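You operate a simulated robot arm through the tools that you are given. There is no shell and no other tool. Be economical: measure what you need, move in short steps, check, and stop when the job is done.

You are at the controls of a simulated robot arm. One attempt, no reset.

Task
Unplug both leads from the stage box and park the plugs.
Fine: press each tab before you pull its plug. Stand each plug in the plug rest, next to the plug of its own colour.

Only the result counts: the job must be done as asked and must still hold three seconds after the hand-in. Knocking over, shifting, dropping, spilling or breaking anything else fails it.

Robot
A 6-joint arm with a two-finger parallel gripper, fixed in place. Base frame: the origin is at the foot of the arm, x ahead of it, y to its left, z up; the work surface is at about z = 0.75. Units: m, degrees, N and s.
With the tool pointing down near the work surface it reaches from about 0.18 to 0.64 m from the base axis. Its first joint turns from -66.0 to 66.0 degrees. Payload 2.7 kg.
Tool frame: the origin (TCP) lies between the finger pads and is the grasp point; the fingertips stand 0.023 m ahead of it; z points along the fingers, y is the line along which they close. Largest opening 0.094 m; finger width 0.038, thickness 0.01; the body of the gripper, 0.054 by 0.096 m, starts 0.039 m behind the TCP.
Orientation is that of the tool frame in the base frame, as a unit quaternion [x, y, z, w]. With the fingers straight down and closing along the base's y, the tool's x points along the base's -x, its y along +y and its z along -z.

Tools
- The arm moves only by the tool arm_command. Its argument "plan" is a list of rows, each a list of 7 numbers: the shift along the tool's x, y, z in mm, then the turn, a rotation vector about the tool's x, y, z in degrees, then the finger opening in mm, from 0 to 94. In form: [[dx, dy, dz, rx, ry, rz, hand], ...]. A call has 1 to 8 rows; each row is the pose to reach, as a shift and turn from the pose commanded when the call began, along the tool's axes at that moment. Each row takes 0.2 s and may step no farther than 0.05 m and 8.6 degrees from the row before; otherwise, or with a gripper value out of range, the whole call is refused. Where a pose cannot be reached the arm comes as near as it can. A force on the tool above 40 N (or 10 N above the force at the start of the call, whichever is more), or a blocked arm, ends the call early, and 0.2 s more pass. The fingers move at their own pace (about 0.045 m/s each) and stop on an object; they squeeze with about 41 N. The grip force told is the motor's: it shows also when the fingers shut on nothing. Time passes only in rows, and 0.2 s behind the last, so rows that repeat a pose let the fingers close. The reply holds the time, the measured pose of the TCP, the force on the tool along the base axes, the opening and the grip force, in the units named above and with some noise, with the torque about the TCP (base axes, N m) and any sound that the robot's microphone picked up.
- Cameras (640 x 400 px; columns grow to the right, rows downward): "scene" is fixed at [0.0575, -0.4378, 1.3842]; the picture's right is [0.87, -0.50, 0.00], its down [-0.37, -0.64, -0.68] and it looks along [0.34, 0.59, -0.74] (base axes); focal length 332 px, centre (320, 200). "wrist" rides on the gripper at [0.087, 0.016, -0.074] in the tool frame; the picture's right is [-0.18, 0.98, 0.00], its down [-0.58, -0.11, -0.81] and it looks along [-0.79, -0.15, 0.59] (tool axes); focal length 243 px, centre (320, 200). There is no depth. A picture from a camera that has moved, and an enlarged one, comes with that camera's place and axes in the base frame and with its lens. The place of the scene camera against the robot may be out by one fixed shift of up to 0.012 m in any direction.
- capture(camera): a new picture of that camera. No time passes.
- enlarge(camera, box): a new picture of the part [left, top, right, bottom] of that camera's present view, enlarged. No time passes.
- sign_off(): hands the job in; it is judged then, once.

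Go step by step. Nothing tells you positions but the pictures and the camera data: compare them with the known pose of the tool, close in by small moves and look again before you grip or let go. The budget is 120 turns and 84 pictures, counting those below and the enlarged ones. Unless the task says otherwise, let go and move clear before handing in, and close with one line.

The tools are called after ">>>" as name(argument=value, ...) on one line, values as JSON. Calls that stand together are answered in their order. arm_command: Moves the arm, as the interface text tells. Its arguments: {"type":"object","properties":{"plan":{"type":"array"}},"required":["plan"]} The other tools are called the same way: capture (camera) takes a picture; enlarge (camera, box) takes an enlarged picture of a part of a camera's view; sign_off () hands the job in.

At the start:

```text
time_s: 0.0
tool_pos: [0.3072, -0.1765, 1.0884]
ee_rot: [0.001, 1.0, 0.0, 0.0]
force: [0.3, 0.4, -0.4]
moment: [0.03, 0.0, 0.01]
grip_width: 0.094
grasp_force: 0.0
```

scene: 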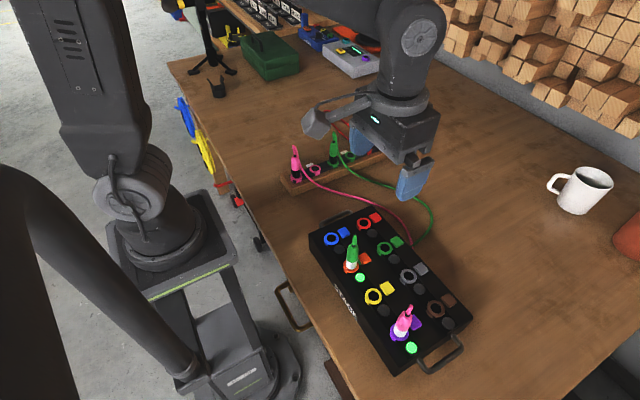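
wrist: 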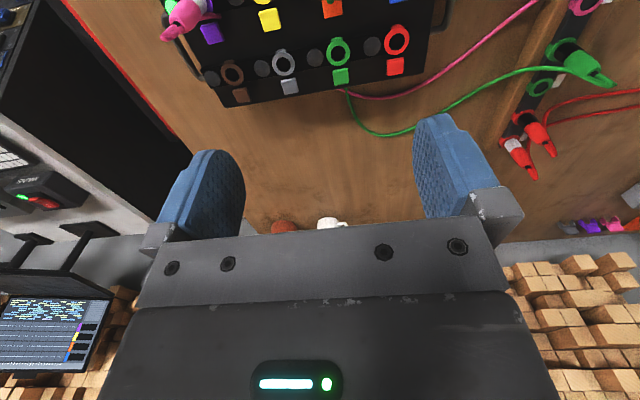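

I see a stage box with two plugged leads (a green plug in the orange/red-ringed socket, a pink plug in the purple-ringed socket) and a plug rest behind it with pink, green and perhaps red plugs. I'll look closer at both.

>>> enlarge(camera="scene", box=[300, 200, 480, 380])

>>> enlarge(camera="scene", box=[260, 110, 420, 210])

```text
2.22 times, centred on (390, 290) of scene
camera zoom: at [0.0575, -0.4378, 1.3842], right [0.87, -0.5, 0.0], down [-0.37, -0.64, -0.68], along [0.34, 0.59, -0.74], focal length 738 px, centre (164, 0)
```

zoom: 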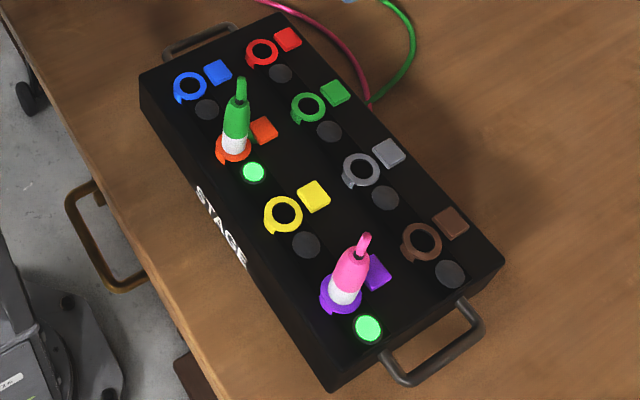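

```text
4.00 times, centred on (340, 160) of scene
camera zoom: at [0.0575, -0.4378, 1.3842], right [0.87, -0.5, 0.0], down [-0.37, -0.64, -0.68], along [0.34, 0.59, -0.74], focal length 1329 px, centre (240, 360)
```

zoom: 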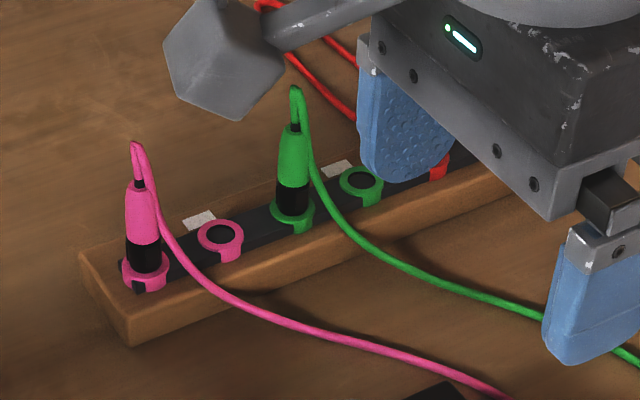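

The box's near row sits at about x=0.283. The pink plug is at y≈-0.317 and the green one at y≈-0.167, each with its tab about 34 mm further out in x. The rest runs along x at y≈0.143. I'll pull the arm back and tilt it to look from the wrist.

>>> arm_command(plan=[[20, -15, -10, 0, 8, 0, 94], [40, -30, -20, 0, 16, 0, 94], [60, -45, -30, 0, 24, 0, 94], [60, -45, -30, 0, 24, 0, 94]])

>>> capture(camera="wrist")

```text
time_s: 1.0
tool_pos: [0.247, -0.2222, 1.1187]
ee_rot: [0.001, 0.978, 0.0, -0.209]
force: [-0.8, -0.5, -0.3]
moment: [0.03, 0.0, -0.02]
grip_width: 0.094
grasp_force: 0.1
```

```text
79 pictures are left
camera wrist: at [0.1984, -0.2049, 1.2215], right [0.17, 0.98, -0.08], down [0.86, -0.11, 0.5], along [0.48, -0.15, -0.86], focal length 243 px, centre (320, 200)
```

wrist: 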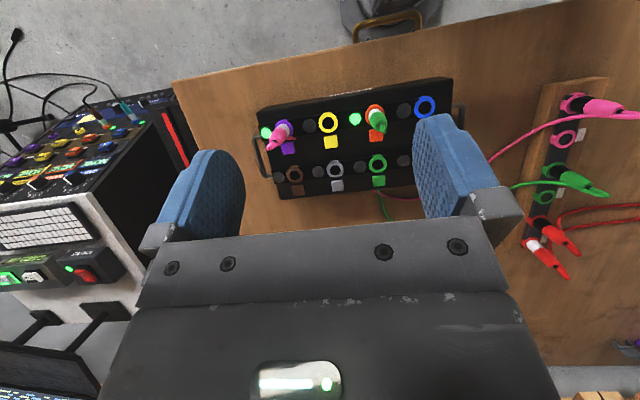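

>>> enlarge(camera="wrist", box=[240, 70, 480, 220])

>>> enlarge(camera="wrist", box=[480, 70, 640, 290])

```text
2.67 times, centred on (360, 145) of wrist
camera zoom: at [0.1984, -0.2049, 1.2215], right [0.17, 0.98, -0.08], down [0.86, -0.11, 0.5], along [0.48, -0.15, -0.86], focal length 647 px, centre (213, 347)
```

zoom: 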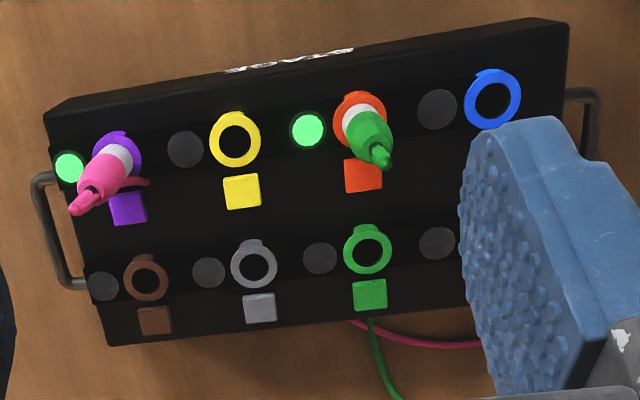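

```text
1.82 times, centred on (560, 180) of wrist
camera zoom: at [0.1984, -0.2049, 1.2215], right [0.17, 0.98, -0.08], down [0.86, -0.11, 0.5], along [0.48, -0.15, -0.86], focal length 441 px, centre (-116, 236)
```

zoom: 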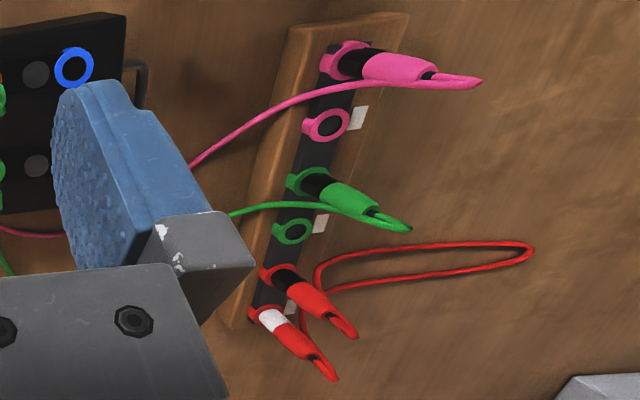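

Both tabs are the coloured squares on the far (+x) side of each plug. The wrist camera's bracket would pass over the plug while pressing, so I'll untilt and try turning the tool 180° so the camera sits on the far side.

>>> arm_command(plan=[[0, 0, 0, 0, -8, 0, 60], [0, 0, 0, 0, -16, 0, 30], [0, 0, 0, 0, -24, 0, 0], [0, 0, 0, 0, -24, 0, 0]])

>>> arm_command(plan=[[0, 0, 0, 0, 0, 8.5, 0], [0, 0, 0, 0, 0, 17, 0], [0, 0, 0, 0, 0, 25.5, 0], [0, 0, 0, 0, 0, 34, 0], [0, 0, 0, 0, 0, 42.5, 0], [0, 0, 0, 0, 0, 51, 0], [0, 0, 0, 0, 0, 59.5, 0], [0, 0, 0, 0, 0, 68, 0]])

>>> arm_command(plan=[[0, 0, 0, 0, 0, 8.5, 0], [0, 0, 0, 0, 0, 17, 0], [0, 0, 0, 0, 0, 25.5, 0], [0, 0, 0, 0, 0, 34, 0], [0, 0, 0, 0, 0, 42.5, 0], [0, 0, 0, 0, 0, 51, 0], [0, 0, 0, 0, 0, 59.5, 0], [0, 0, 0, 0, 0, 68, 0]])

```text
time_s: 2.0
tool_pos: [0.2477, -0.2206, 1.1179]
ee_rot: [0.001, 1.0, 0.0, 0.001]
force: [0.1, -0.8, 0.5]
moment: [0.0, 0.01, 0.01]
grip_width: 0.0072
grasp_force: 0.0
```

```text
time_s: 3.8
tool_pos: [0.2478, -0.2209, 1.1179]
ee_rot: [0.56, 0.828, 0.0, 0.0]
force: [0.2, 0.1, 0.2]
moment: [0.01, 0.0, 0.0]
grip_width: 0.0
grasp_force: 41.0
```

```text
time_s: 5.6
tool_pos: [0.2479, -0.2196, 1.1169]
ee_rot: [0.928, 0.372, 0.001, 0.0]
force: [-0.2, -0.3, 0.2]
moment: [0.0, 0.03, 0.0]
grip_width: 0.0
grasp_force: 40.9
```

The turn works, with about 43.7° left to finish.

>>> arm_command(plan=[[0, 0, 0, 0, 0, 8.5, 0], [0, 0, 0, 0, 0, 17, 0], [0, 0, 0, 0, 0, 25.5, 0], [0, 0, 0, 0, 0, 34, 0], [0, 0, 0, 0, 0, 42.5, 0], [0, 0, 0, 0, 0, 43.8, 0]])

>>> capture(camera="wrist")

```text
time_s: 7.0
tool_pos: [0.2476, -0.2212, 1.1176]
ee_rot: [1.0, 0.001, 0.0, 0.0]
force: [-0.5, -0.2, 0.0]
moment: [0.0, 0.03, -0.01]
grip_width: 0.0
grasp_force: 40.9
```

```text
76 pictures are left
camera wrist: at [0.3333, -0.2371, 1.1932], right [-0.18, -0.98, 0.0], down [-0.58, 0.11, 0.81], along [-0.79, 0.15, -0.59], focal length 243 px, centre (320, 200)
```

wrist: 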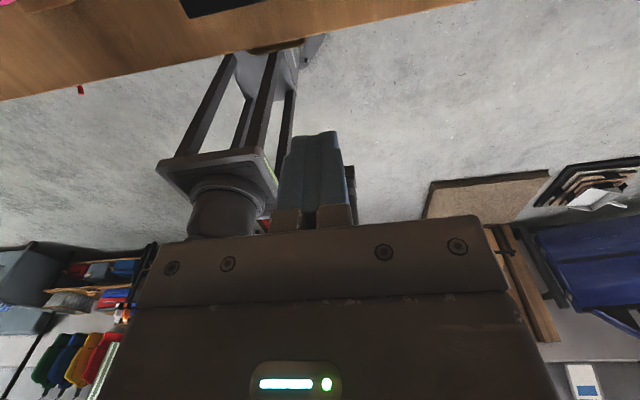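

Tool turned; now its x is base x, y is base −y. I'll move above the orange tab, staying higher than the plug tops.

>>> arm_command(plan=[[40, -29, 0, 0, 0, 0, 0], [80, -58, 0, 0, 0, 0, 0], [80, -58, 48, 0, 0, 0, 0], [80, -58, 96, 0, 0, 0, 0], [80, -58, 144, 0, 0, 0, 0], [80, -58, 165, 0, 0, 0, 0]])

>>> capture(camera="wrist")

>>> capture(camera="scene")

```text
time_s: 8.4
tool_pos: [0.3267, -0.1623, 0.9532]
ee_rot: [1.0, 0.001, 0.001, -0.001]
force: [-0.1, -0.9, 0.4]
moment: [-0.02, 0.03, 0.01]
grip_width: 0.0001
grasp_force: 41.2
```

```text
75 pictures are left
camera wrist: at [0.4134, -0.1785, 1.0277], right [-0.18, -0.98, 0.0], down [-0.58, 0.11, 0.81], along [-0.79, 0.15, -0.59], focal length 243 px, centre (320, 200)
```

wrist: 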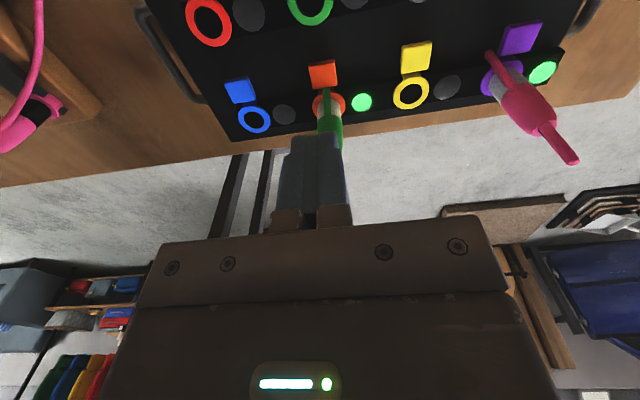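

```text
74 pictures are left
```

scene: 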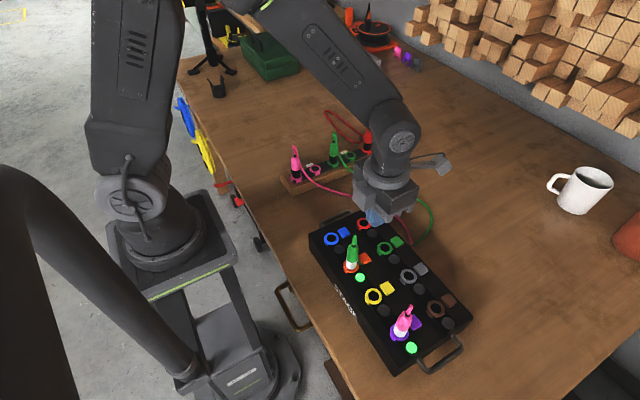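

I'll look closer at the plugs and tabs from this side.

>>> enlarge(camera="wrist", box=[440, 0, 620, 180])

>>> enlarge(camera="wrist", box=[260, 40, 400, 160])

```text
2.22 times, centred on (530, 90) of wrist
camera zoom: at [0.4134, -0.1785, 1.0277], right [-0.18, -0.98, 0.0], down [-0.58, 0.11, 0.81], along [-0.79, 0.15, -0.59], focal length 539 px, centre (-147, 444)
```

zoom: 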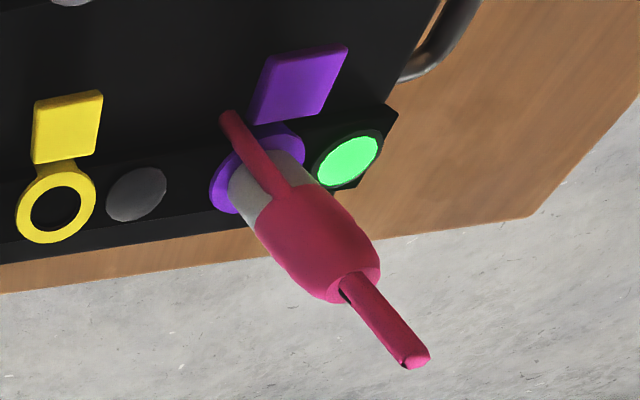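

```text
3.33 times, centred on (330, 100) of wrist
camera zoom: at [0.4134, -0.1785, 1.0277], right [-0.18, -0.98, 0.0], down [-0.58, 0.11, 0.81], along [-0.79, 0.15, -0.59], focal length 809 px, centre (287, 533)
```

zoom: 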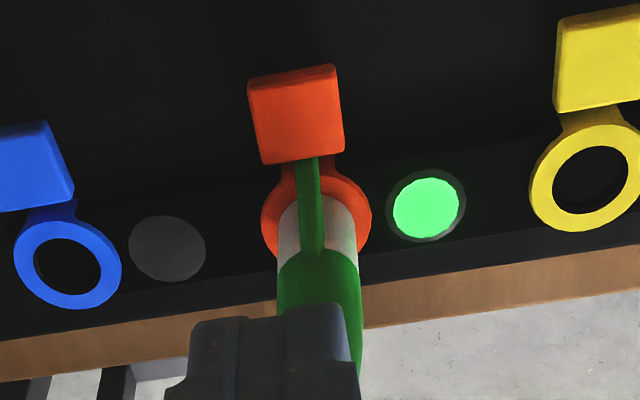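

Each plug has a thin key strip on its +x side, so its orientation will matter in the rest. Tab top is around z≈0.823 and x≈0.302–0.323. I'll lower the closed fingertips onto the outer part of the tab, clear of the key.

>>> arm_command(plan=[[1, 0, 40, 0, 0, 0, 0], [1, 0, 80, 0, 0, 0, 0], [1, 0, 98, 0, 0, 0, 0], [1, 0, 100, 0, 0, 0, 0]])

>>> enlarge(camera="wrist", box=[220, 60, 420, 210])

>>> enlarge(camera="scene", box=[300, 180, 460, 300])

```text
time_s: 9.4
tool_pos: [0.3294, -0.1624, 0.8522]
ee_rot: [1.0, 0.002, 0.001, 0.0]
force: [0.0, -0.1, -0.6]
moment: [0.04, -0.01, 0.01]
grip_width: 0.0001
grasp_force: 40.9
```

```text
2.67 times, centred on (320, 135) of wrist
camera zoom: at [0.4145, -0.1784, 0.9279], right [-0.18, -0.98, 0.0], down [-0.58, 0.11, 0.81], along [-0.79, 0.15, -0.59], focal length 647 px, centre (320, 373)
```

zoom: 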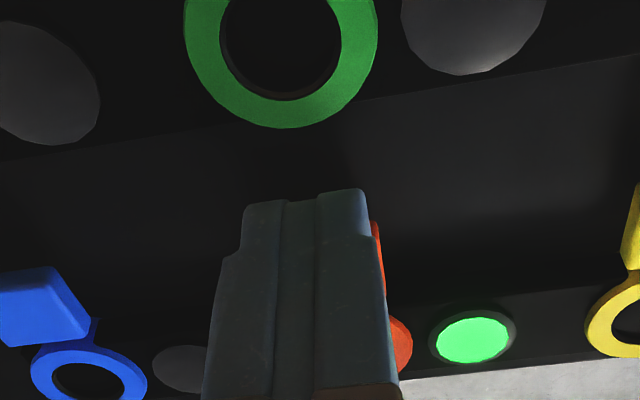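

```text
3.33 times, centred on (380, 240) of scene
camera zoom: at [0.0575, -0.4378, 1.3842], right [0.87, -0.5, 0.0], down [-0.37, -0.64, -0.68], along [0.34, 0.59, -0.74], focal length 1107 px, centre (120, 67)
```

zoom: 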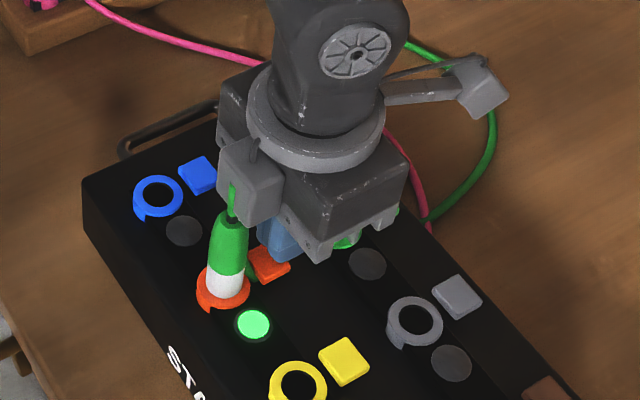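

No contact yet and the tip hovers just over the tab. A housing block on the gripper is near the plug's tail, so I'll shift 2 mm outward and press down slowly.

>>> arm_command(plan=[[2, 0, 0, 0, 0, 0, 0], [2, 0, 2, 0, 0, 0, 0], [2, 0, 4, 0, 0, 0, 0], [2, 0, 6, 0, 0, 0, 0], [2, 0, 8, 0, 0, 0, 0]])

>>> enlarge(camera="scene", box=[300, 180, 460, 300])

```text
time_s: 10.6
tool_pos: [0.3311, -0.1628, 0.8443]
ee_rot: [1.0, 0.001, 0.001, 0.0]
force: [0.2, 2.8, 5.8]
moment: [0.01, 0.2, -0.06]
grip_width: 0.0
grasp_force: 40.8
```

```text
3.33 times, centred on (380, 240) of scene
camera zoom: at [0.0575, -0.4378, 1.3842], right [0.87, -0.5, 0.0], down [-0.37, -0.64, -0.68], along [0.34, 0.59, -0.74], focal length 1107 px, centre (120, 67)
```

zoom: 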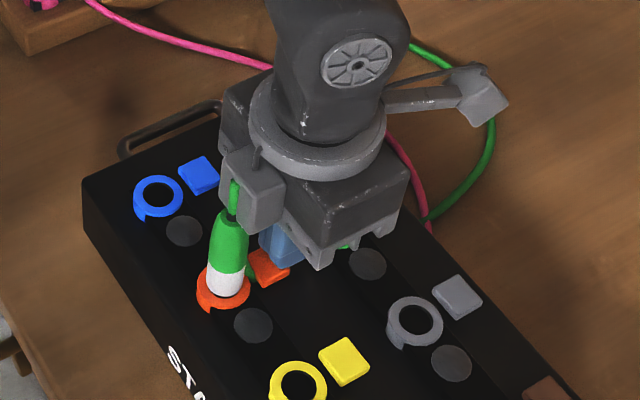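

The orange socket's light went out, so the tab is pressed. I'll lift off and see whether it stays released.

>>> arm_command(plan=[[0, 0, -10, 0, 0, 0, 0], [0, 0, -50, 0, 0, 0, 0], [0, 0, -95, 0, 0, 0, 0]])

>>> enlarge(camera="scene", box=[300, 180, 460, 300])

>>> capture(camera="wrist")

```text
time_s: 11.4
tool_pos: [0.33, -0.1625, 0.9406]
ee_rot: [1.0, 0.001, 0.0, 0.0]
force: [0.4, 0.1, 0.4]
moment: [-0.01, -0.01, 0.01]
grip_width: 0.0
grasp_force: 41.2
```

```text
3.33 times, centred on (380, 240) of scene
camera zoom: at [0.0576, -0.4378, 1.3842], right [0.87, -0.5, 0.0], down [-0.37, -0.64, -0.68], along [0.34, 0.59, -0.74], focal length 1107 px, centre (120, 67)
```

zoom: 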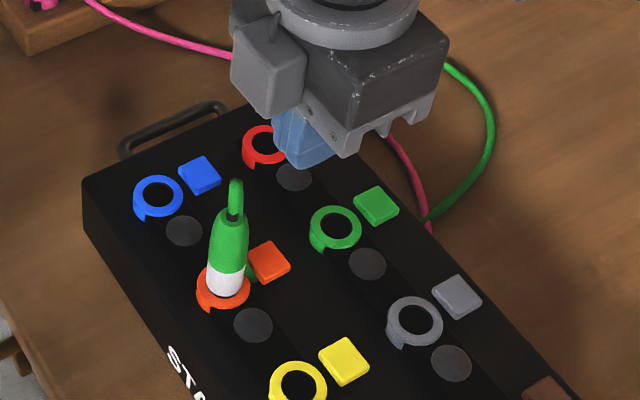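

```text
67 pictures are left
camera wrist: at [0.4159, -0.1781, 1.0155], right [-0.18, -0.98, 0.0], down [-0.58, 0.11, 0.81], along [-0.79, 0.15, -0.59], focal length 243 px, centre (320, 200)
```

wrist: 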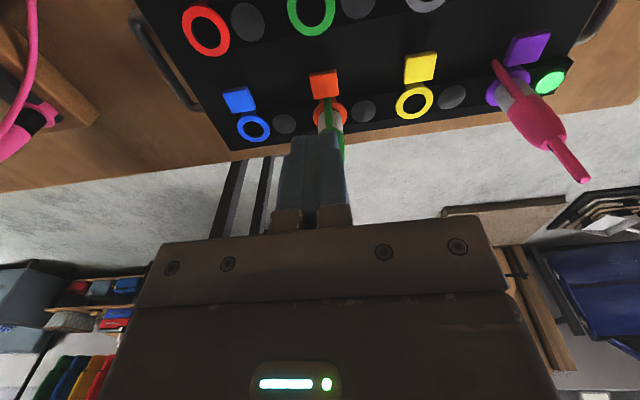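

The light stays off, so the release latches. Before pulling I'll study the rest slots for the key direction.

>>> enlarge(camera="scene", box=[275, 120, 385, 195])

```text
5.33 times, centred on (330, 158) of scene
camera zoom: at [0.0576, -0.4378, 1.3842], right [0.87, -0.5, 0.0], down [-0.37, -0.64, -0.68], along [0.34, 0.59, -0.74], focal length 1772 px, centre (267, 427)
```

zoom: 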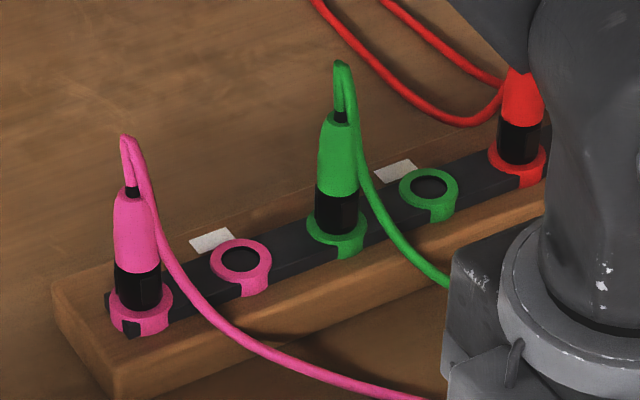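

>>> enlarge(camera="wrist", box=[380, 40, 480, 130])

>>> enlarge(camera="scene", box=[355, 270, 425, 320])

>>> enlarge(camera="scene", box=[300, 150, 370, 195])

```text
4.44 times, centred on (430, 85) of wrist
camera zoom: at [0.4159, -0.1781, 1.0155], right [-0.18, -0.98, 0.0], down [-0.58, 0.11, 0.81], along [-0.79, 0.15, -0.59], focal length 1078 px, centre (-169, 711)
```

zoom: 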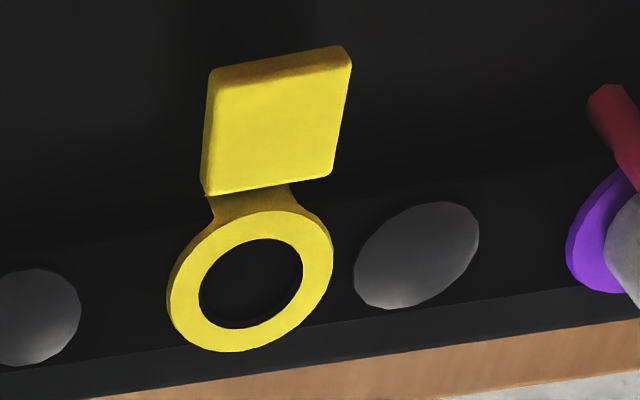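

```text
8.00 times, centred on (390, 295) of scene
camera zoom: at [0.0576, -0.4378, 1.3842], right [0.87, -0.5, 0.0], down [-0.37, -0.64, -0.68], along [0.34, 0.59, -0.74], focal length 2658 px, centre (-240, -560)
```

zoom: 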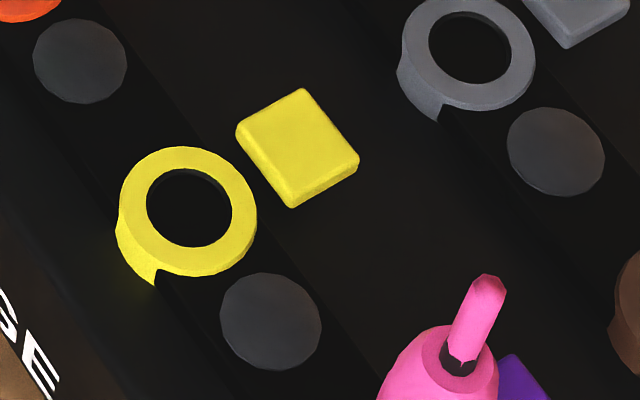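

```text
8.89 times, centred on (335, 172) of scene
camera zoom: at [0.0576, -0.4378, 1.3842], right [0.87, -0.5, 0.0], down [-0.37, -0.64, -0.68], along [0.34, 0.59, -0.74], focal length 2953 px, centre (187, 444)
```

zoom: 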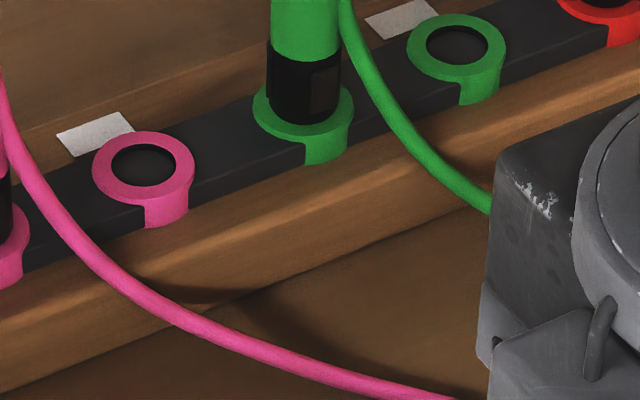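

The rings are plain round tubes, so no keyway shows, and the side strip is a clip on the plug. Next I go up, over the green plug (≈0.2825, −0.162), open the hand, and come down with the plug body between the pads, keeping the palm above the tail.

>>> arm_command(plan=[[0, 0, -40, 0, 0, 0, 60], [-24, 0, -40, 0, 0, 0, 60], [-47.5, -0.5, -40, 0, 0, 0, 60], [-47.5, -0.5, -40, 0, 0, 0, 60], [-47.5, -0.5, 0, 0, 0, 0, 60], [-47.5, -0.5, 30, 0, 0, 0, 60]])

>>> capture(camera="wrist")

>>> enlarge(camera="scene", box=[300, 180, 460, 300])

```text
time_s: 12.8
tool_pos: [0.2822, -0.1648, 0.9098]
ee_rot: [1.0, 0.001, 0.0, 0.0]
force: [-0.6, 0.4, 0.3]
moment: [0.02, -0.02, 0.01]
grip_width: 0.0599
grasp_force: 0.0
```

```text
62 pictures are left
camera wrist: at [0.3684, -0.18, 0.9853], right [-0.18, -0.98, 0.0], down [-0.58, 0.11, 0.81], along [-0.79, 0.15, -0.59], focal length 243 px, centre (320, 200)
```

wrist: 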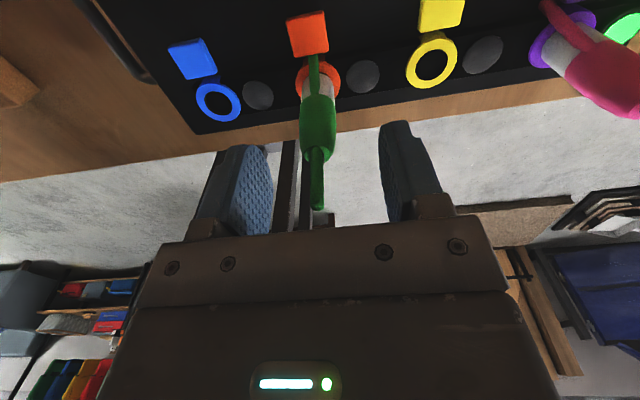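

```text
3.33 times, centred on (380, 240) of scene
camera zoom: at [0.0575, -0.4378, 1.3842], right [0.87, -0.5, 0.0], down [-0.37, -0.64, -0.68], along [0.34, 0.59, -0.74], focal length 1107 px, centre (120, 67)
```

zoom: 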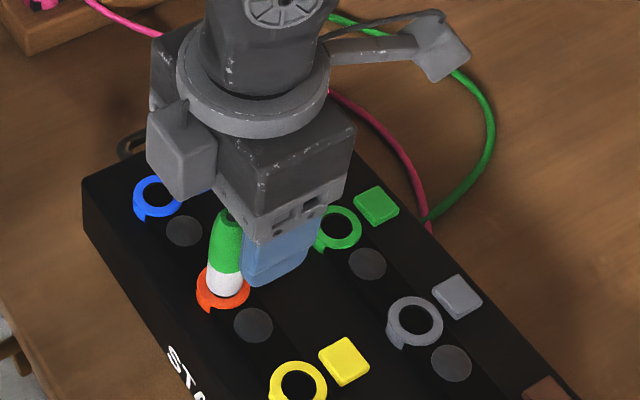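

The plug is centred between the fingers and the tail tip is at about z≈0.925. I go down 20 mm and close.

>>> arm_command(plan=[[0, -1.5, 10, 0, 0, 0, 60], [0, -1.5, 20, 0, 0, 0, 60], [0, -1.5, 20, 0, 0, 0, 30], [0, -1.5, 20, 0, 0, 0, 10], [0, -1.5, 20, 0, 0, 0, 0], [0, -1.5, 20, 0, 0, 0, 0], [0, -1.5, 20, 0, 0, 0, 0]])

>>> capture(camera="wrist")

```text
time_s: 14.4
tool_pos: [0.2839, -0.1628, 0.8907]
ee_rot: [1.0, 0.001, 0.0, 0.0]
force: [0.0, -7.3, -1.8]
moment: [-0.16, -0.04, -0.03]
grip_width: 0.0199
grasp_force: 40.8
```

```text
60 pictures are left
camera wrist: at [0.3686, -0.1781, 0.9655], right [-0.18, -0.98, 0.0], down [-0.58, 0.11, 0.81], along [-0.79, 0.15, -0.59], focal length 243 px, centre (320, 200)
```

wrist: 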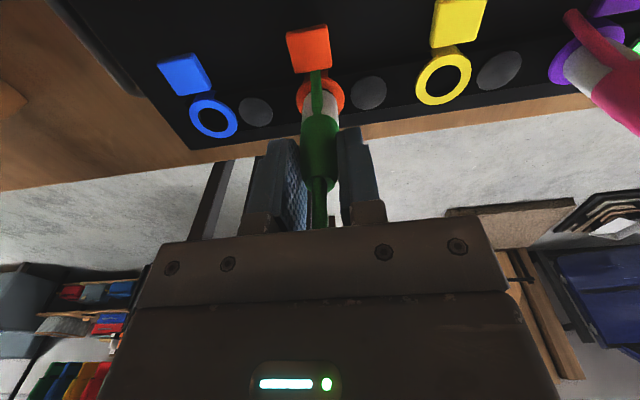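

Gripped (20 mm), with a slight sideways load. I'll relieve it by 1 mm and check the force before pulling.

>>> arm_command(plan=[[0, 1, 0, 0, 0, 0, 0], [0, 1, 0, 0, 0, 0, 0]])

```text
time_s: 15.0
tool_pos: [0.2839, -0.1625, 0.8897]
ee_rot: [1.0, 0.001, 0.0, 0.0]
force: [2.9, 2.1, -2.8]
moment: [0.07, -0.13, -0.05]
grip_width: 0.0201
grasp_force: 41.4
```

Load is small now. I'll pull up slowly.

>>> arm_command(plan=[[0, 0, -4, 0, 0, 0, 0], [0, 0, -8, 0, 0, 0, 0], [0, 0, -12, 0, 0, 0, 0], [0, 0, -18, 0, 0, 0, 0], [0, 0, -26, 0, 0, 0, 0], [0, 0, -40, 0, 0, 0, 0]])

>>> capture(camera="wrist")

>>> enlarge(camera="scene", box=[300, 180, 460, 300])

```text
time_s: 16.4
tool_pos: [0.2838, -0.1637, 0.9305]
ee_rot: [1.0, 0.001, 0.0, 0.001]
force: [0.7, -0.3, 0.1]
moment: [0.01, -0.04, -0.01]
grip_width: 0.0198
grasp_force: 41.1
```

```text
59 pictures are left
camera wrist: at [0.3691, -0.1774, 1.0052], right [-0.18, -0.98, 0.0], down [-0.58, 0.11, 0.81], along [-0.79, 0.15, -0.59], focal length 243 px, centre (320, 200)
```

wrist: 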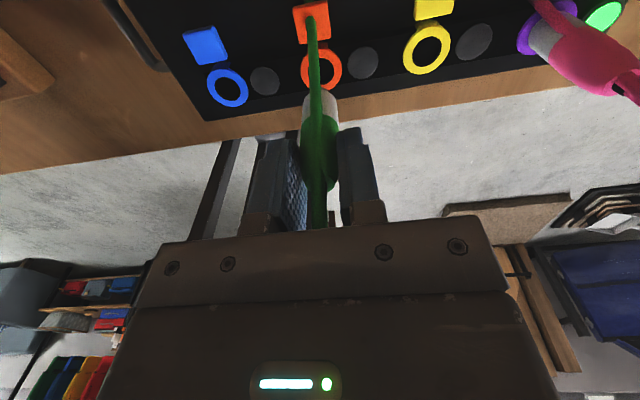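

```text
3.33 times, centred on (380, 240) of scene
camera zoom: at [0.0576, -0.4378, 1.3842], right [0.87, -0.5, 0.0], down [-0.37, -0.64, -0.68], along [0.34, 0.59, -0.74], focal length 1107 px, centre (120, 67)
```

zoom: 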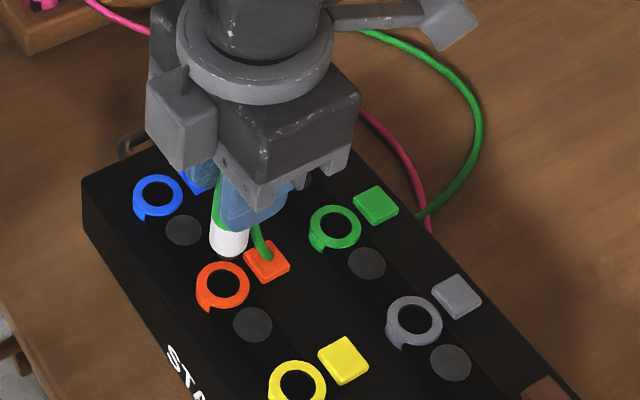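

It came out cleanly with no residual force; the thin strip is actually its flexible cable. I'll raise it and carry it toward the green slot of the rest.

>>> arm_command(plan=[[0, 0, -35, 0, 0, 0, 0], [0, 0, -75, 0, 0, 0, 0], [25, -30, -85, 0, 0, 0, 0], [50, -65, -85, 0, 0, 0, 0], [75, -100, -85, 0, 0, 0, 0], [100, -135, -85, 0, 0, 0, 0]])

>>> capture(camera="scene")

```text
time_s: 17.8
tool_pos: [0.3799, -0.0746, 1.0099]
ee_rot: [1.0, 0.014, 0.003, -0.015]
force: [0.9, -0.1, -0.6]
moment: [-0.02, 0.01, 0.03]
grip_width: 0.0203
grasp_force: 41.0
out of reach, approached as far as the arm can: row 5, 6
```

```text
57 pictures are left
```

scene: 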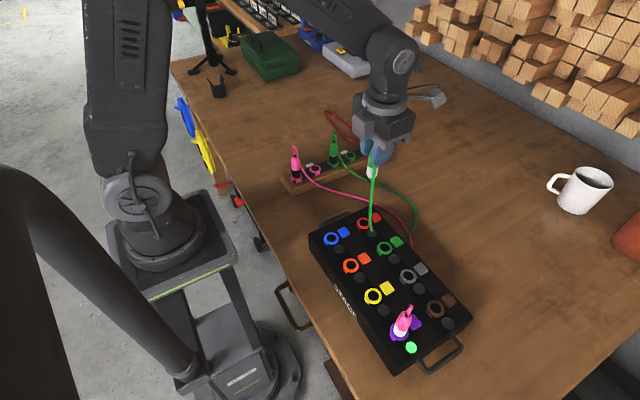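

The wrist joint hit its limit with this yaw. I'll turn the tool back about 32° (the plug is round) so it can follow the base joint, and continue.

>>> arm_command(plan=[[0, 0, 0, 0, 0, -8, 0], [0, 0, 0, 0, 0, -16, 0], [0, 0, 0, 0, 0, -24, 0], [0, 0, 0, 0, 0, -32, 0], [0, 0, 0, 0, 0, -32, 0]])

```text
time_s: 19.0
tool_pos: [0.3793, -0.0758, 1.0104]
ee_rot: [0.961, 0.277, 0.0, 0.0]
force: [0.1, -0.2, -0.2]
moment: [0.06, 0.01, 0.01]
grip_width: 0.0201
grasp_force: 40.9
```

Wrist is free again. Now I'll move over the green slot's approximate position and look.

>>> arm_command(plan=[[35, -21, 0, 0, 0, 0, 0], [70, -42, 0, 0, 0, 0, 0], [105, -63, 0, 0, 0, 0, 0], [139, -84, 0, 0, 0, 0, 0], [174, -105, 0, 0, 0, 0, 0], [209, -127, 0, 0, 0, 0, 0]])

>>> capture(camera="wrist")

>>> enlarge(camera="scene", box=[265, 90, 425, 210])

```text
time_s: 20.4
tool_pos: [0.4896, 0.1437, 1.0093]
ee_rot: [0.961, 0.277, 0.0, 0.0]
force: [0.2, -0.6, -0.4]
moment: [-0.03, 0.03, -0.02]
grip_width: 0.02
grasp_force: 41.0
```

```text
56 pictures are left
camera wrist: at [0.5709, 0.1761, 1.0848], right [0.37, -0.93, 0.0], down [-0.55, -0.22, 0.81], along [-0.75, -0.3, -0.59], focal length 243 px, centre (320, 200)
```

wrist: 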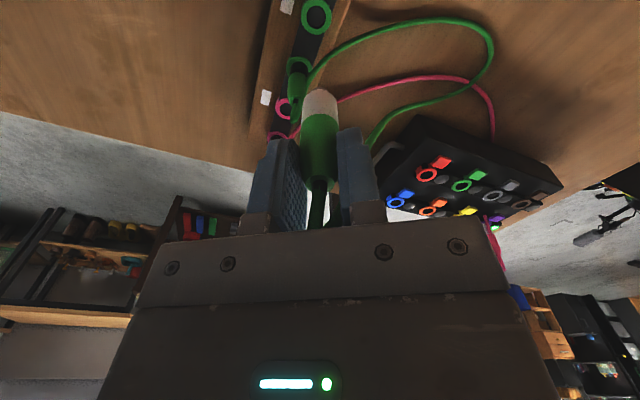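

```text
3.33 times, centred on (345, 150) of scene
camera zoom: at [0.0575, -0.4379, 1.3842], right [0.87, -0.5, 0.0], down [-0.37, -0.64, -0.68], along [0.34, 0.59, -0.74], focal length 1107 px, centre (237, 367)
```

zoom: 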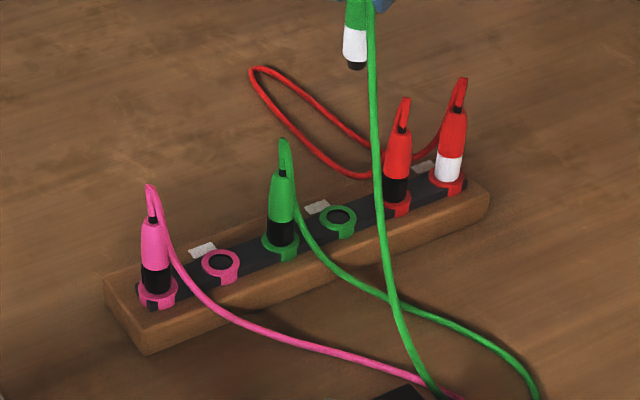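

The green slot is about (0.487, 0.146) with its ring top near z≈0.786, and the plug hangs straight with its tip 76 mm below the TCP. I'll lower to hover ~40 mm above and re-check.

>>> arm_command(plan=[[0, -3.2, 45, 0, 0, 0, 0], [0, -3.2, 85, 0, 0, 0, 0], [0, -3.2, 105, 0, 0, 0, 0], [0, -3.2, 105, 0, 0, 0, 0]])

>>> capture(camera="wrist")

>>> enlarge(camera="scene", box=[310, 110, 400, 180])

```text
time_s: 21.4
tool_pos: [0.4883, 0.1452, 0.9058]
ee_rot: [0.961, 0.276, 0.0, 0.001]
force: [0.0, 0.3, 0.5]
moment: [0.0, 0.0, 0.01]
grip_width: 0.0199
grasp_force: 41.2
```

```text
54 pictures are left
camera wrist: at [0.5684, 0.1779, 0.9801], right [0.37, -0.93, 0.0], down [-0.55, -0.22, 0.81], along [-0.75, -0.3, -0.59], focal length 243 px, centre (320, 200)
```

wrist: 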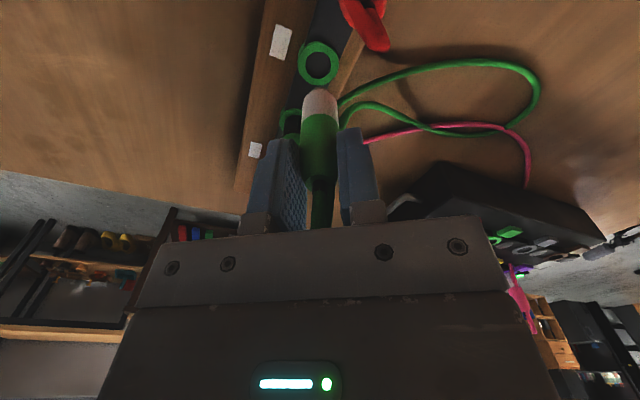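

```text
5.71 times, centred on (355, 145) of scene
camera zoom: at [0.0576, -0.4378, 1.3842], right [0.87, -0.5, 0.0], down [-0.37, -0.64, -0.68], along [0.34, 0.59, -0.74], focal length 1898 px, centre (120, 514)
```

zoom: 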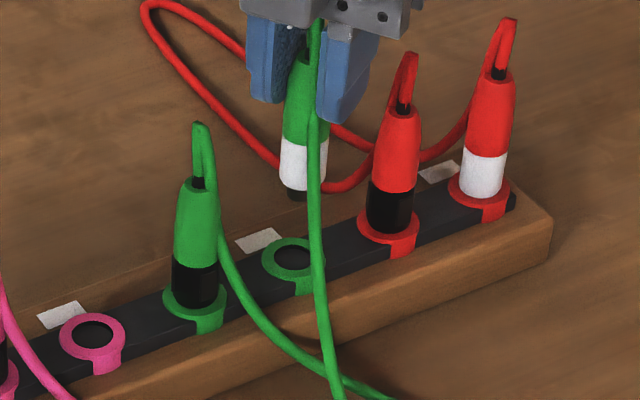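

Aligned to within about 1–2 mm. I'll nudge slightly and lower gently, watching the force.

>>> arm_command(plan=[[0, -1.3, 20, 0, 0, 0, 0], [0, -1.3, 36, 0, 0, 0, 0], [0, -1.3, 40, 0, 0, 0, 0], [0, -1.3, 43, 0, 0, 0, 0], [0, -1.3, 46, 0, 0, 0, 0]])

>>> enlarge(camera="scene", box=[310, 110, 400, 180])

>>> enlarge(camera="wrist", box=[240, 30, 400, 150])

```text
time_s: 22.6
tool_pos: [0.4871, 0.1464, 0.858]
ee_rot: [0.961, 0.276, 0.0, 0.0]
force: [-0.3, 0.0, -0.5]
moment: [-0.04, -0.02, -0.01]
grip_width: 0.0203
grasp_force: 41.2
```

```text
5.71 times, centred on (355, 145) of scene
camera zoom: at [0.0576, -0.4378, 1.3842], right [0.87, -0.5, 0.0], down [-0.37, -0.64, -0.68], along [0.34, 0.59, -0.74], focal length 1898 px, centre (120, 514)
```

zoom: 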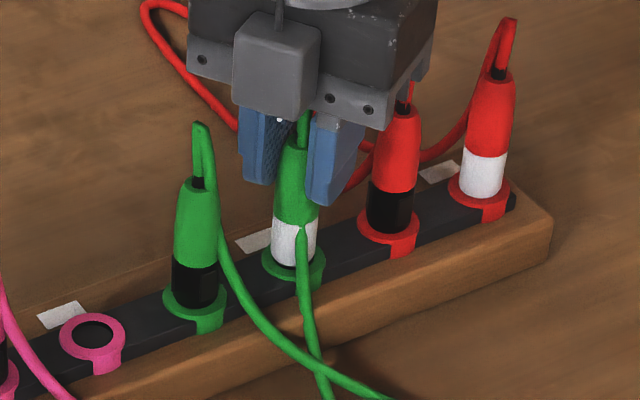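

```text
3.33 times, centred on (320, 90) of wrist
camera zoom: at [0.5676, 0.1791, 0.9344], right [0.37, -0.93, 0.0], down [-0.55, -0.22, 0.81], along [-0.75, -0.3, -0.59], focal length 809 px, centre (320, 567)
```

zoom: 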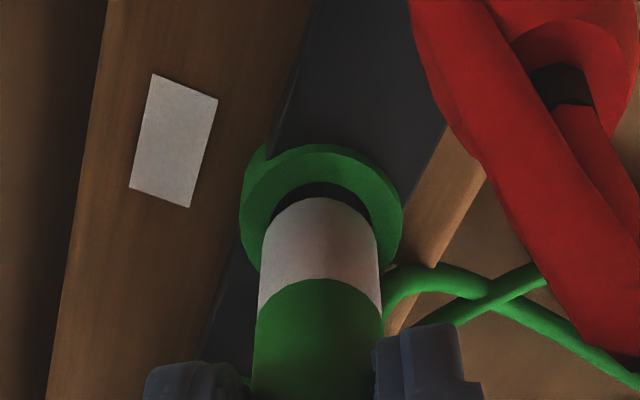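

The plug sits right over the hole with its tip at the ring. I'll continue down in 2 mm steps until it seats.

>>> arm_command(plan=[[0, 0, 2, 0, 0, 0, 0], [0, 0, 4, 0, 0, 0, 0], [0, 0, 6, 0, 0, 0, 0]])

>>> enlarge(camera="scene", box=[310, 110, 400, 180])

```text
time_s: 23.4
tool_pos: [0.4857, 0.1462, 0.855]
ee_rot: [0.961, 0.276, 0.001, 0.001]
force: [-9.8, -4.1, 26.8]
moment: [-0.27, 0.64, 0.0]
grip_width: 0.0201
grasp_force: 41.2
```

```text
5.71 times, centred on (355, 145) of scene
camera zoom: at [0.0569, -0.438, 1.3842], right [0.87, -0.5, 0.0], down [-0.37, -0.64, -0.68], along [0.34, 0.59, -0.74], focal length 1898 px, centre (120, 514)
```

zoom: 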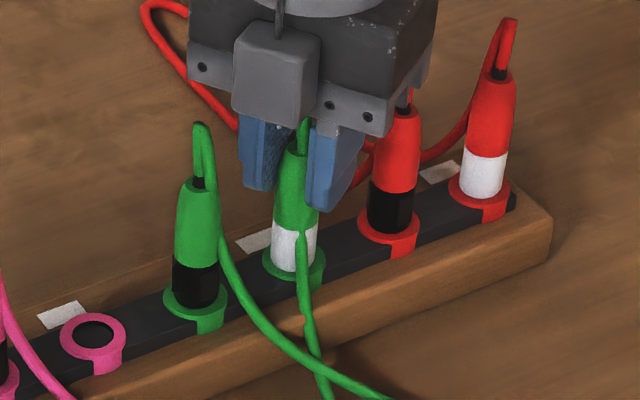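

Contact at the expected seated height, with a little side load toward −x/−y. I'll relax it.

>>> arm_command(plan=[[-1.2, 0, 4, 0, 0, 0, 0], [-1.2, 0, 3, 0, 0, 0, 0]])

>>> enlarge(camera="wrist", box=[240, 30, 400, 150])

```text
time_s: 24.0
tool_pos: [0.487, 0.1459, 0.8529]
ee_rot: [0.961, 0.277, 0.005, 0.001]
force: [2.8, 2.2, 27.4]
moment: [0.26, -0.31, 0.02]
grip_width: 0.0201
grasp_force: 41.0
```

```text
3.33 times, centred on (320, 90) of wrist
camera zoom: at [0.5674, 0.1793, 0.9288], right [0.37, -0.93, 0.0], down [-0.56, -0.22, 0.8], along [-0.74, -0.29, -0.6], focal length 809 px, centre (320, 567)
```

zoom: 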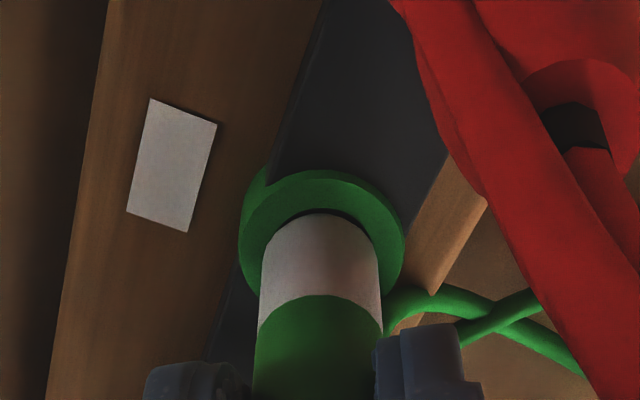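

I pressed rather than relaxed in z; I'll raise the command until the vertical force is near zero, then compare with the seated red plug.

>>> arm_command(plan=[[0, 0, -3, 0, 0, 0, 0], [0, 0, -3, 0, 0, 0, 0]])

>>> enlarge(camera="scene", box=[335, 125, 395, 170])

```text
time_s: 24.6
tool_pos: [0.4863, 0.1452, 0.8528]
ee_rot: [0.961, 0.276, 0.0, 0.0]
force: [9.0, 3.8, 7.3]
moment: [0.28, -0.56, 0.02]
grip_width: 0.02
grasp_force: 40.8
```

```text
8.89 times, centred on (365, 148) of scene
camera zoom: at [0.0576, -0.4378, 1.3842], right [0.87, -0.5, 0.0], down [-0.37, -0.64, -0.68], along [0.34, 0.59, -0.74], focal length 2953 px, centre (-80, 667)
```

zoom: 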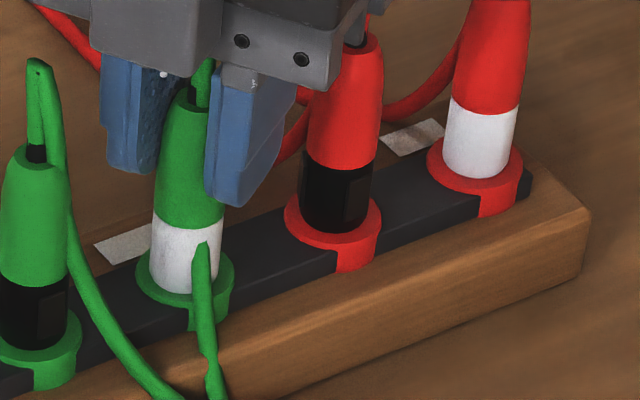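

Lateral stiffness and height confirm the tip is in the hole and bottomed. I'll centre the load, then open a little.

>>> arm_command(plan=[[0.8, 0, 0, 0, 0, 0, 0], [0.8, 0, 0, 0, 0, 0, 0]])

```text
time_s: 25.2
tool_pos: [0.4846, 0.146, 0.8526]
ee_rot: [0.961, 0.277, -0.002, 0.001]
force: [2.6, -1.0, 6.4]
moment: [0.02, -0.23, 0.01]
grip_width: 0.0202
grasp_force: 41.1
```

Balanced now. Opening.

>>> arm_command(plan=[[0, 0, 0, 0, 0, 0, 24], [0, 0, 0, 0, 0, 0, 30], [0, 0, 0, 0, 0, 0, 36], [0, 0, 0, 0, 0, 0, 36]])

>>> enlarge(camera="scene", box=[335, 125, 395, 170])

```text
time_s: 26.2
tool_pos: [0.485, 0.1463, 0.8534]
ee_rot: [0.961, 0.277, 0.0, 0.0]
force: [0.2, -0.1, 0.1]
moment: [-0.01, -0.01, 0.03]
grip_width: 0.036
grasp_force: 0.0
```

```text
8.89 times, centred on (365, 148) of scene
camera zoom: at [0.0575, -0.4378, 1.3842], right [0.87, -0.5, 0.0], down [-0.37, -0.64, -0.68], along [0.34, 0.59, -0.74], focal length 2953 px, centre (-80, 667)
```

zoom: 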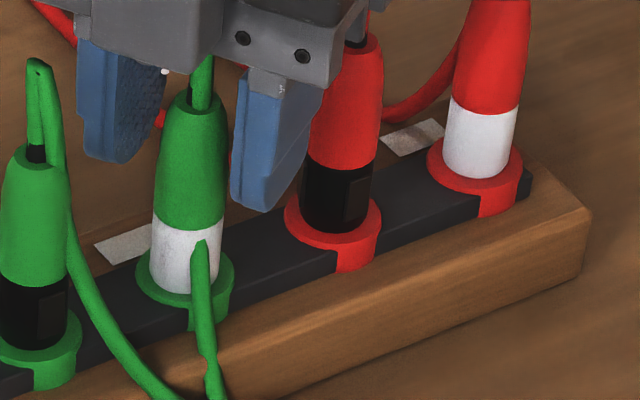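

The plug stands by itself. Lifting straight up.

>>> arm_command(plan=[[0, 0, -30, 0, 0, 0, 36], [0, 0, -70, 0, 0, 0, 36], [0, 0, -115, 0, 0, 0, 36], [0, 0, -160, 0, 0, 0, 36]])

>>> capture(camera="scene")

```text
time_s: 27.2
tool_pos: [0.486, 0.1466, 1.0127]
ee_rot: [0.961, 0.277, 0.0, 0.0]
force: [0.9, -0.2, -0.2]
moment: [0.01, 0.01, 0.02]
grip_width: 0.036
grasp_force: 0.0
```

```text
46 pictures are left
```

scene: 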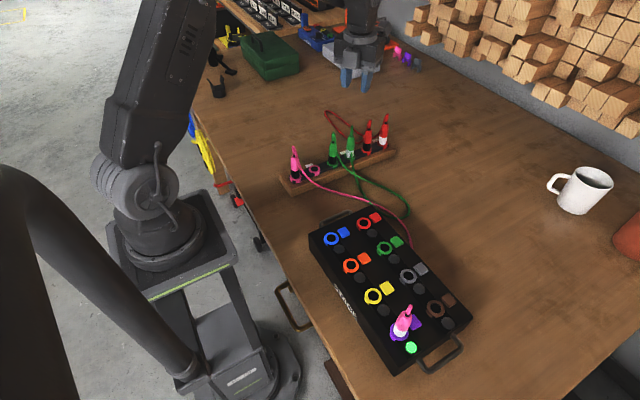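

Green is parked. Now back to the pink plug: travel over to the purple tab (≈0.313, −0.312), then restore the yaw.

>>> arm_command(plan=[[-34, 28, 0, 0, 0, 0, 36], [-68, 56, 0, 0, 0, 0, 20], [-102, 84, 0, 0, 0, 0, 0], [-137, 111, 0, 0, 0, 0, 0], [-171, 139, 0, 0, 0, 0, 0], [-205, 167, 0, 0, 0, 0, 0], [-239, 195, 0, 0, 0, 0, 0], [-273, 223, 0, 0, 0, 0, 0]])

>>> arm_command(plan=[[-26, 21, 0, 0, 0, 8, 0], [-51, 42, 0, 0, 0, 16, 0], [-77, 63, 0, 0, 0, 24, 0], [-102.6, 83.5, 0, 0, 0, 32, 0], [-102.6, 83.5, 0, 0, 0, 32, 0]])

```text
time_s: 29.0
tool_pos: [0.3719, -0.189, 1.0129]
ee_rot: [0.961, 0.277, 0.0, 0.0]
force: [-0.5, -0.5, 0.2]
moment: [0.01, -0.02, -0.02]
grip_width: 0.0
grasp_force: 40.3
```

```text
time_s: 30.2
tool_pos: [0.3307, -0.3124, 1.0142]
ee_rot: [1.0, 0.0, 0.0, 0.0]
force: [-0.3, 0.7, -0.3]
moment: [0.0, 0.03, -0.01]
grip_width: 0.0
grasp_force: 41.3
```

I'm over the purple tab; descend partway and check alignment.

>>> arm_command(plan=[[0, 0, 45, 0, 0, 0, 0], [0, 0, 64, 0, 0, 0, 0]])

>>> capture(camera="wrist")

```text
time_s: 30.8
tool_pos: [0.331, -0.3132, 0.949]
ee_rot: [1.0, 0.001, 0.0, 0.0]
force: [0.4, 0.1, -0.2]
moment: [0.01, 0.02, -0.03]
grip_width: 0.0002
grasp_force: 41.5
```

```text
45 pictures are left
camera wrist: at [0.4164, -0.3279, 1.0246], right [-0.18, -0.98, 0.0], down [-0.58, 0.11, 0.81], along [-0.79, 0.15, -0.59], focal length 243 px, centre (320, 200)
```

wrist: 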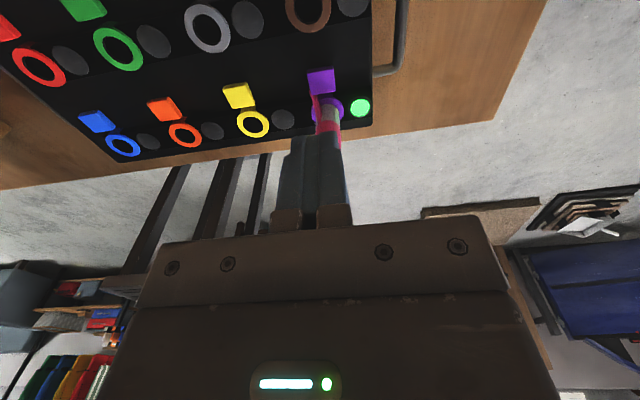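

Alignment matches the orange case. Going down to press.

>>> arm_command(plan=[[0, 0, 45, 0, 0, 0, 0], [0, 0, 85, 0, 0, 0, 0], [0, 0, 97, 0, 0, 0, 0], [0, 0, 100, 0, 0, 0, 0], [0, 0, 103, 0, 0, 0, 0], [0, 0, 106, 0, 0, 0, 0]])

>>> enlarge(camera="scene", box=[340, 260, 480, 370])

```text
time_s: 32.2
tool_pos: [0.3309, -0.3125, 0.845]
ee_rot: [1.0, 0.001, 0.001, 0.0]
force: [-3.4, 4.5, 19.2]
moment: [-0.07, 0.7, -0.17]
grip_width: 0.0003
grasp_force: 41.0
```

```text
3.64 times, centred on (410, 315) of scene
camera zoom: at [0.0573, -0.4375, 1.3843], right [0.87, -0.5, 0.0], down [-0.37, -0.64, -0.68], along [0.34, 0.59, -0.74], focal length 1208 px, centre (-7, -218)
```

zoom: 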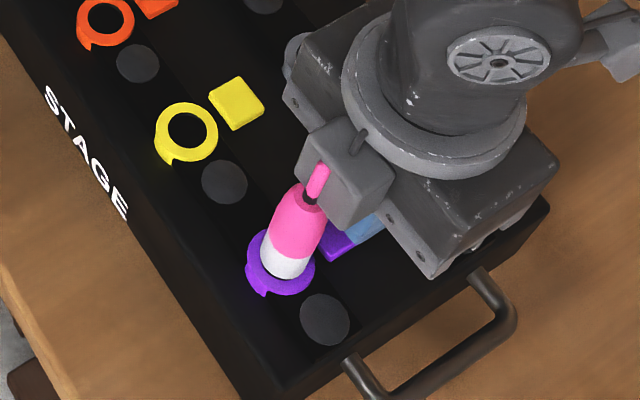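

The purple light is out. Lift, move over the pink plug and check before gripping.

>>> arm_command(plan=[[0, 0, -45, 0, 0, 0, 0], [0, 0, -90, 0, 0, 0, 0], [0, 0, -137, 0, 0, 0, 60], [-24, 0, -137, 0, 0, 0, 60], [-47.5, 0, -137, 0, 0, 0, 60], [-47.5, 0, -137, 0, 0, 0, 60], [-47.5, 0, -95, 0, 0, 0, 60], [-47.5, 0, -67, 0, 0, 0, 60]])

>>> capture(camera="wrist")

>>> enlarge(camera="scene", box=[340, 260, 480, 370])

```text
time_s: 34.0
tool_pos: [0.2834, -0.3132, 0.9107]
ee_rot: [1.0, 0.0, -0.001, 0.0]
force: [-0.1, 0.3, -1.0]
moment: [0.01, 0.03, -0.03]
grip_width: 0.0601
grasp_force: 0.0
```

```text
43 pictures are left
camera wrist: at [0.3688, -0.3285, 0.9855], right [-0.18, -0.98, 0.0], down [-0.58, 0.11, 0.81], along [-0.79, 0.15, -0.59], focal length 243 px, centre (320, 200)
```

wrist: 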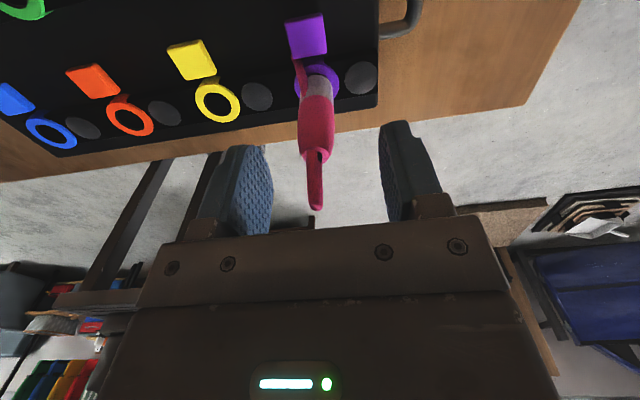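

```text
3.64 times, centred on (410, 315) of scene
camera zoom: at [0.0575, -0.4378, 1.3842], right [0.87, -0.5, 0.0], down [-0.37, -0.64, -0.68], along [0.34, 0.59, -0.74], focal length 1208 px, centre (-7, -218)
```

zoom: 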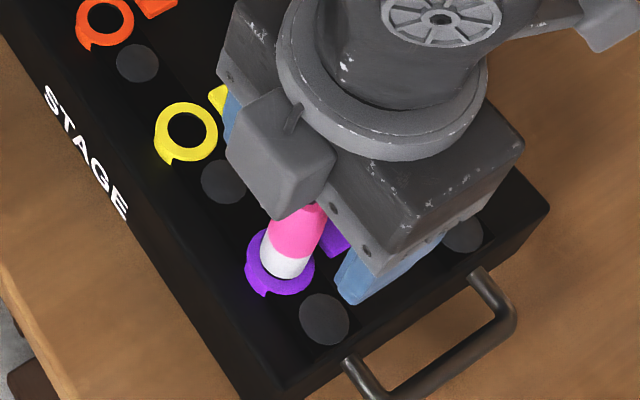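

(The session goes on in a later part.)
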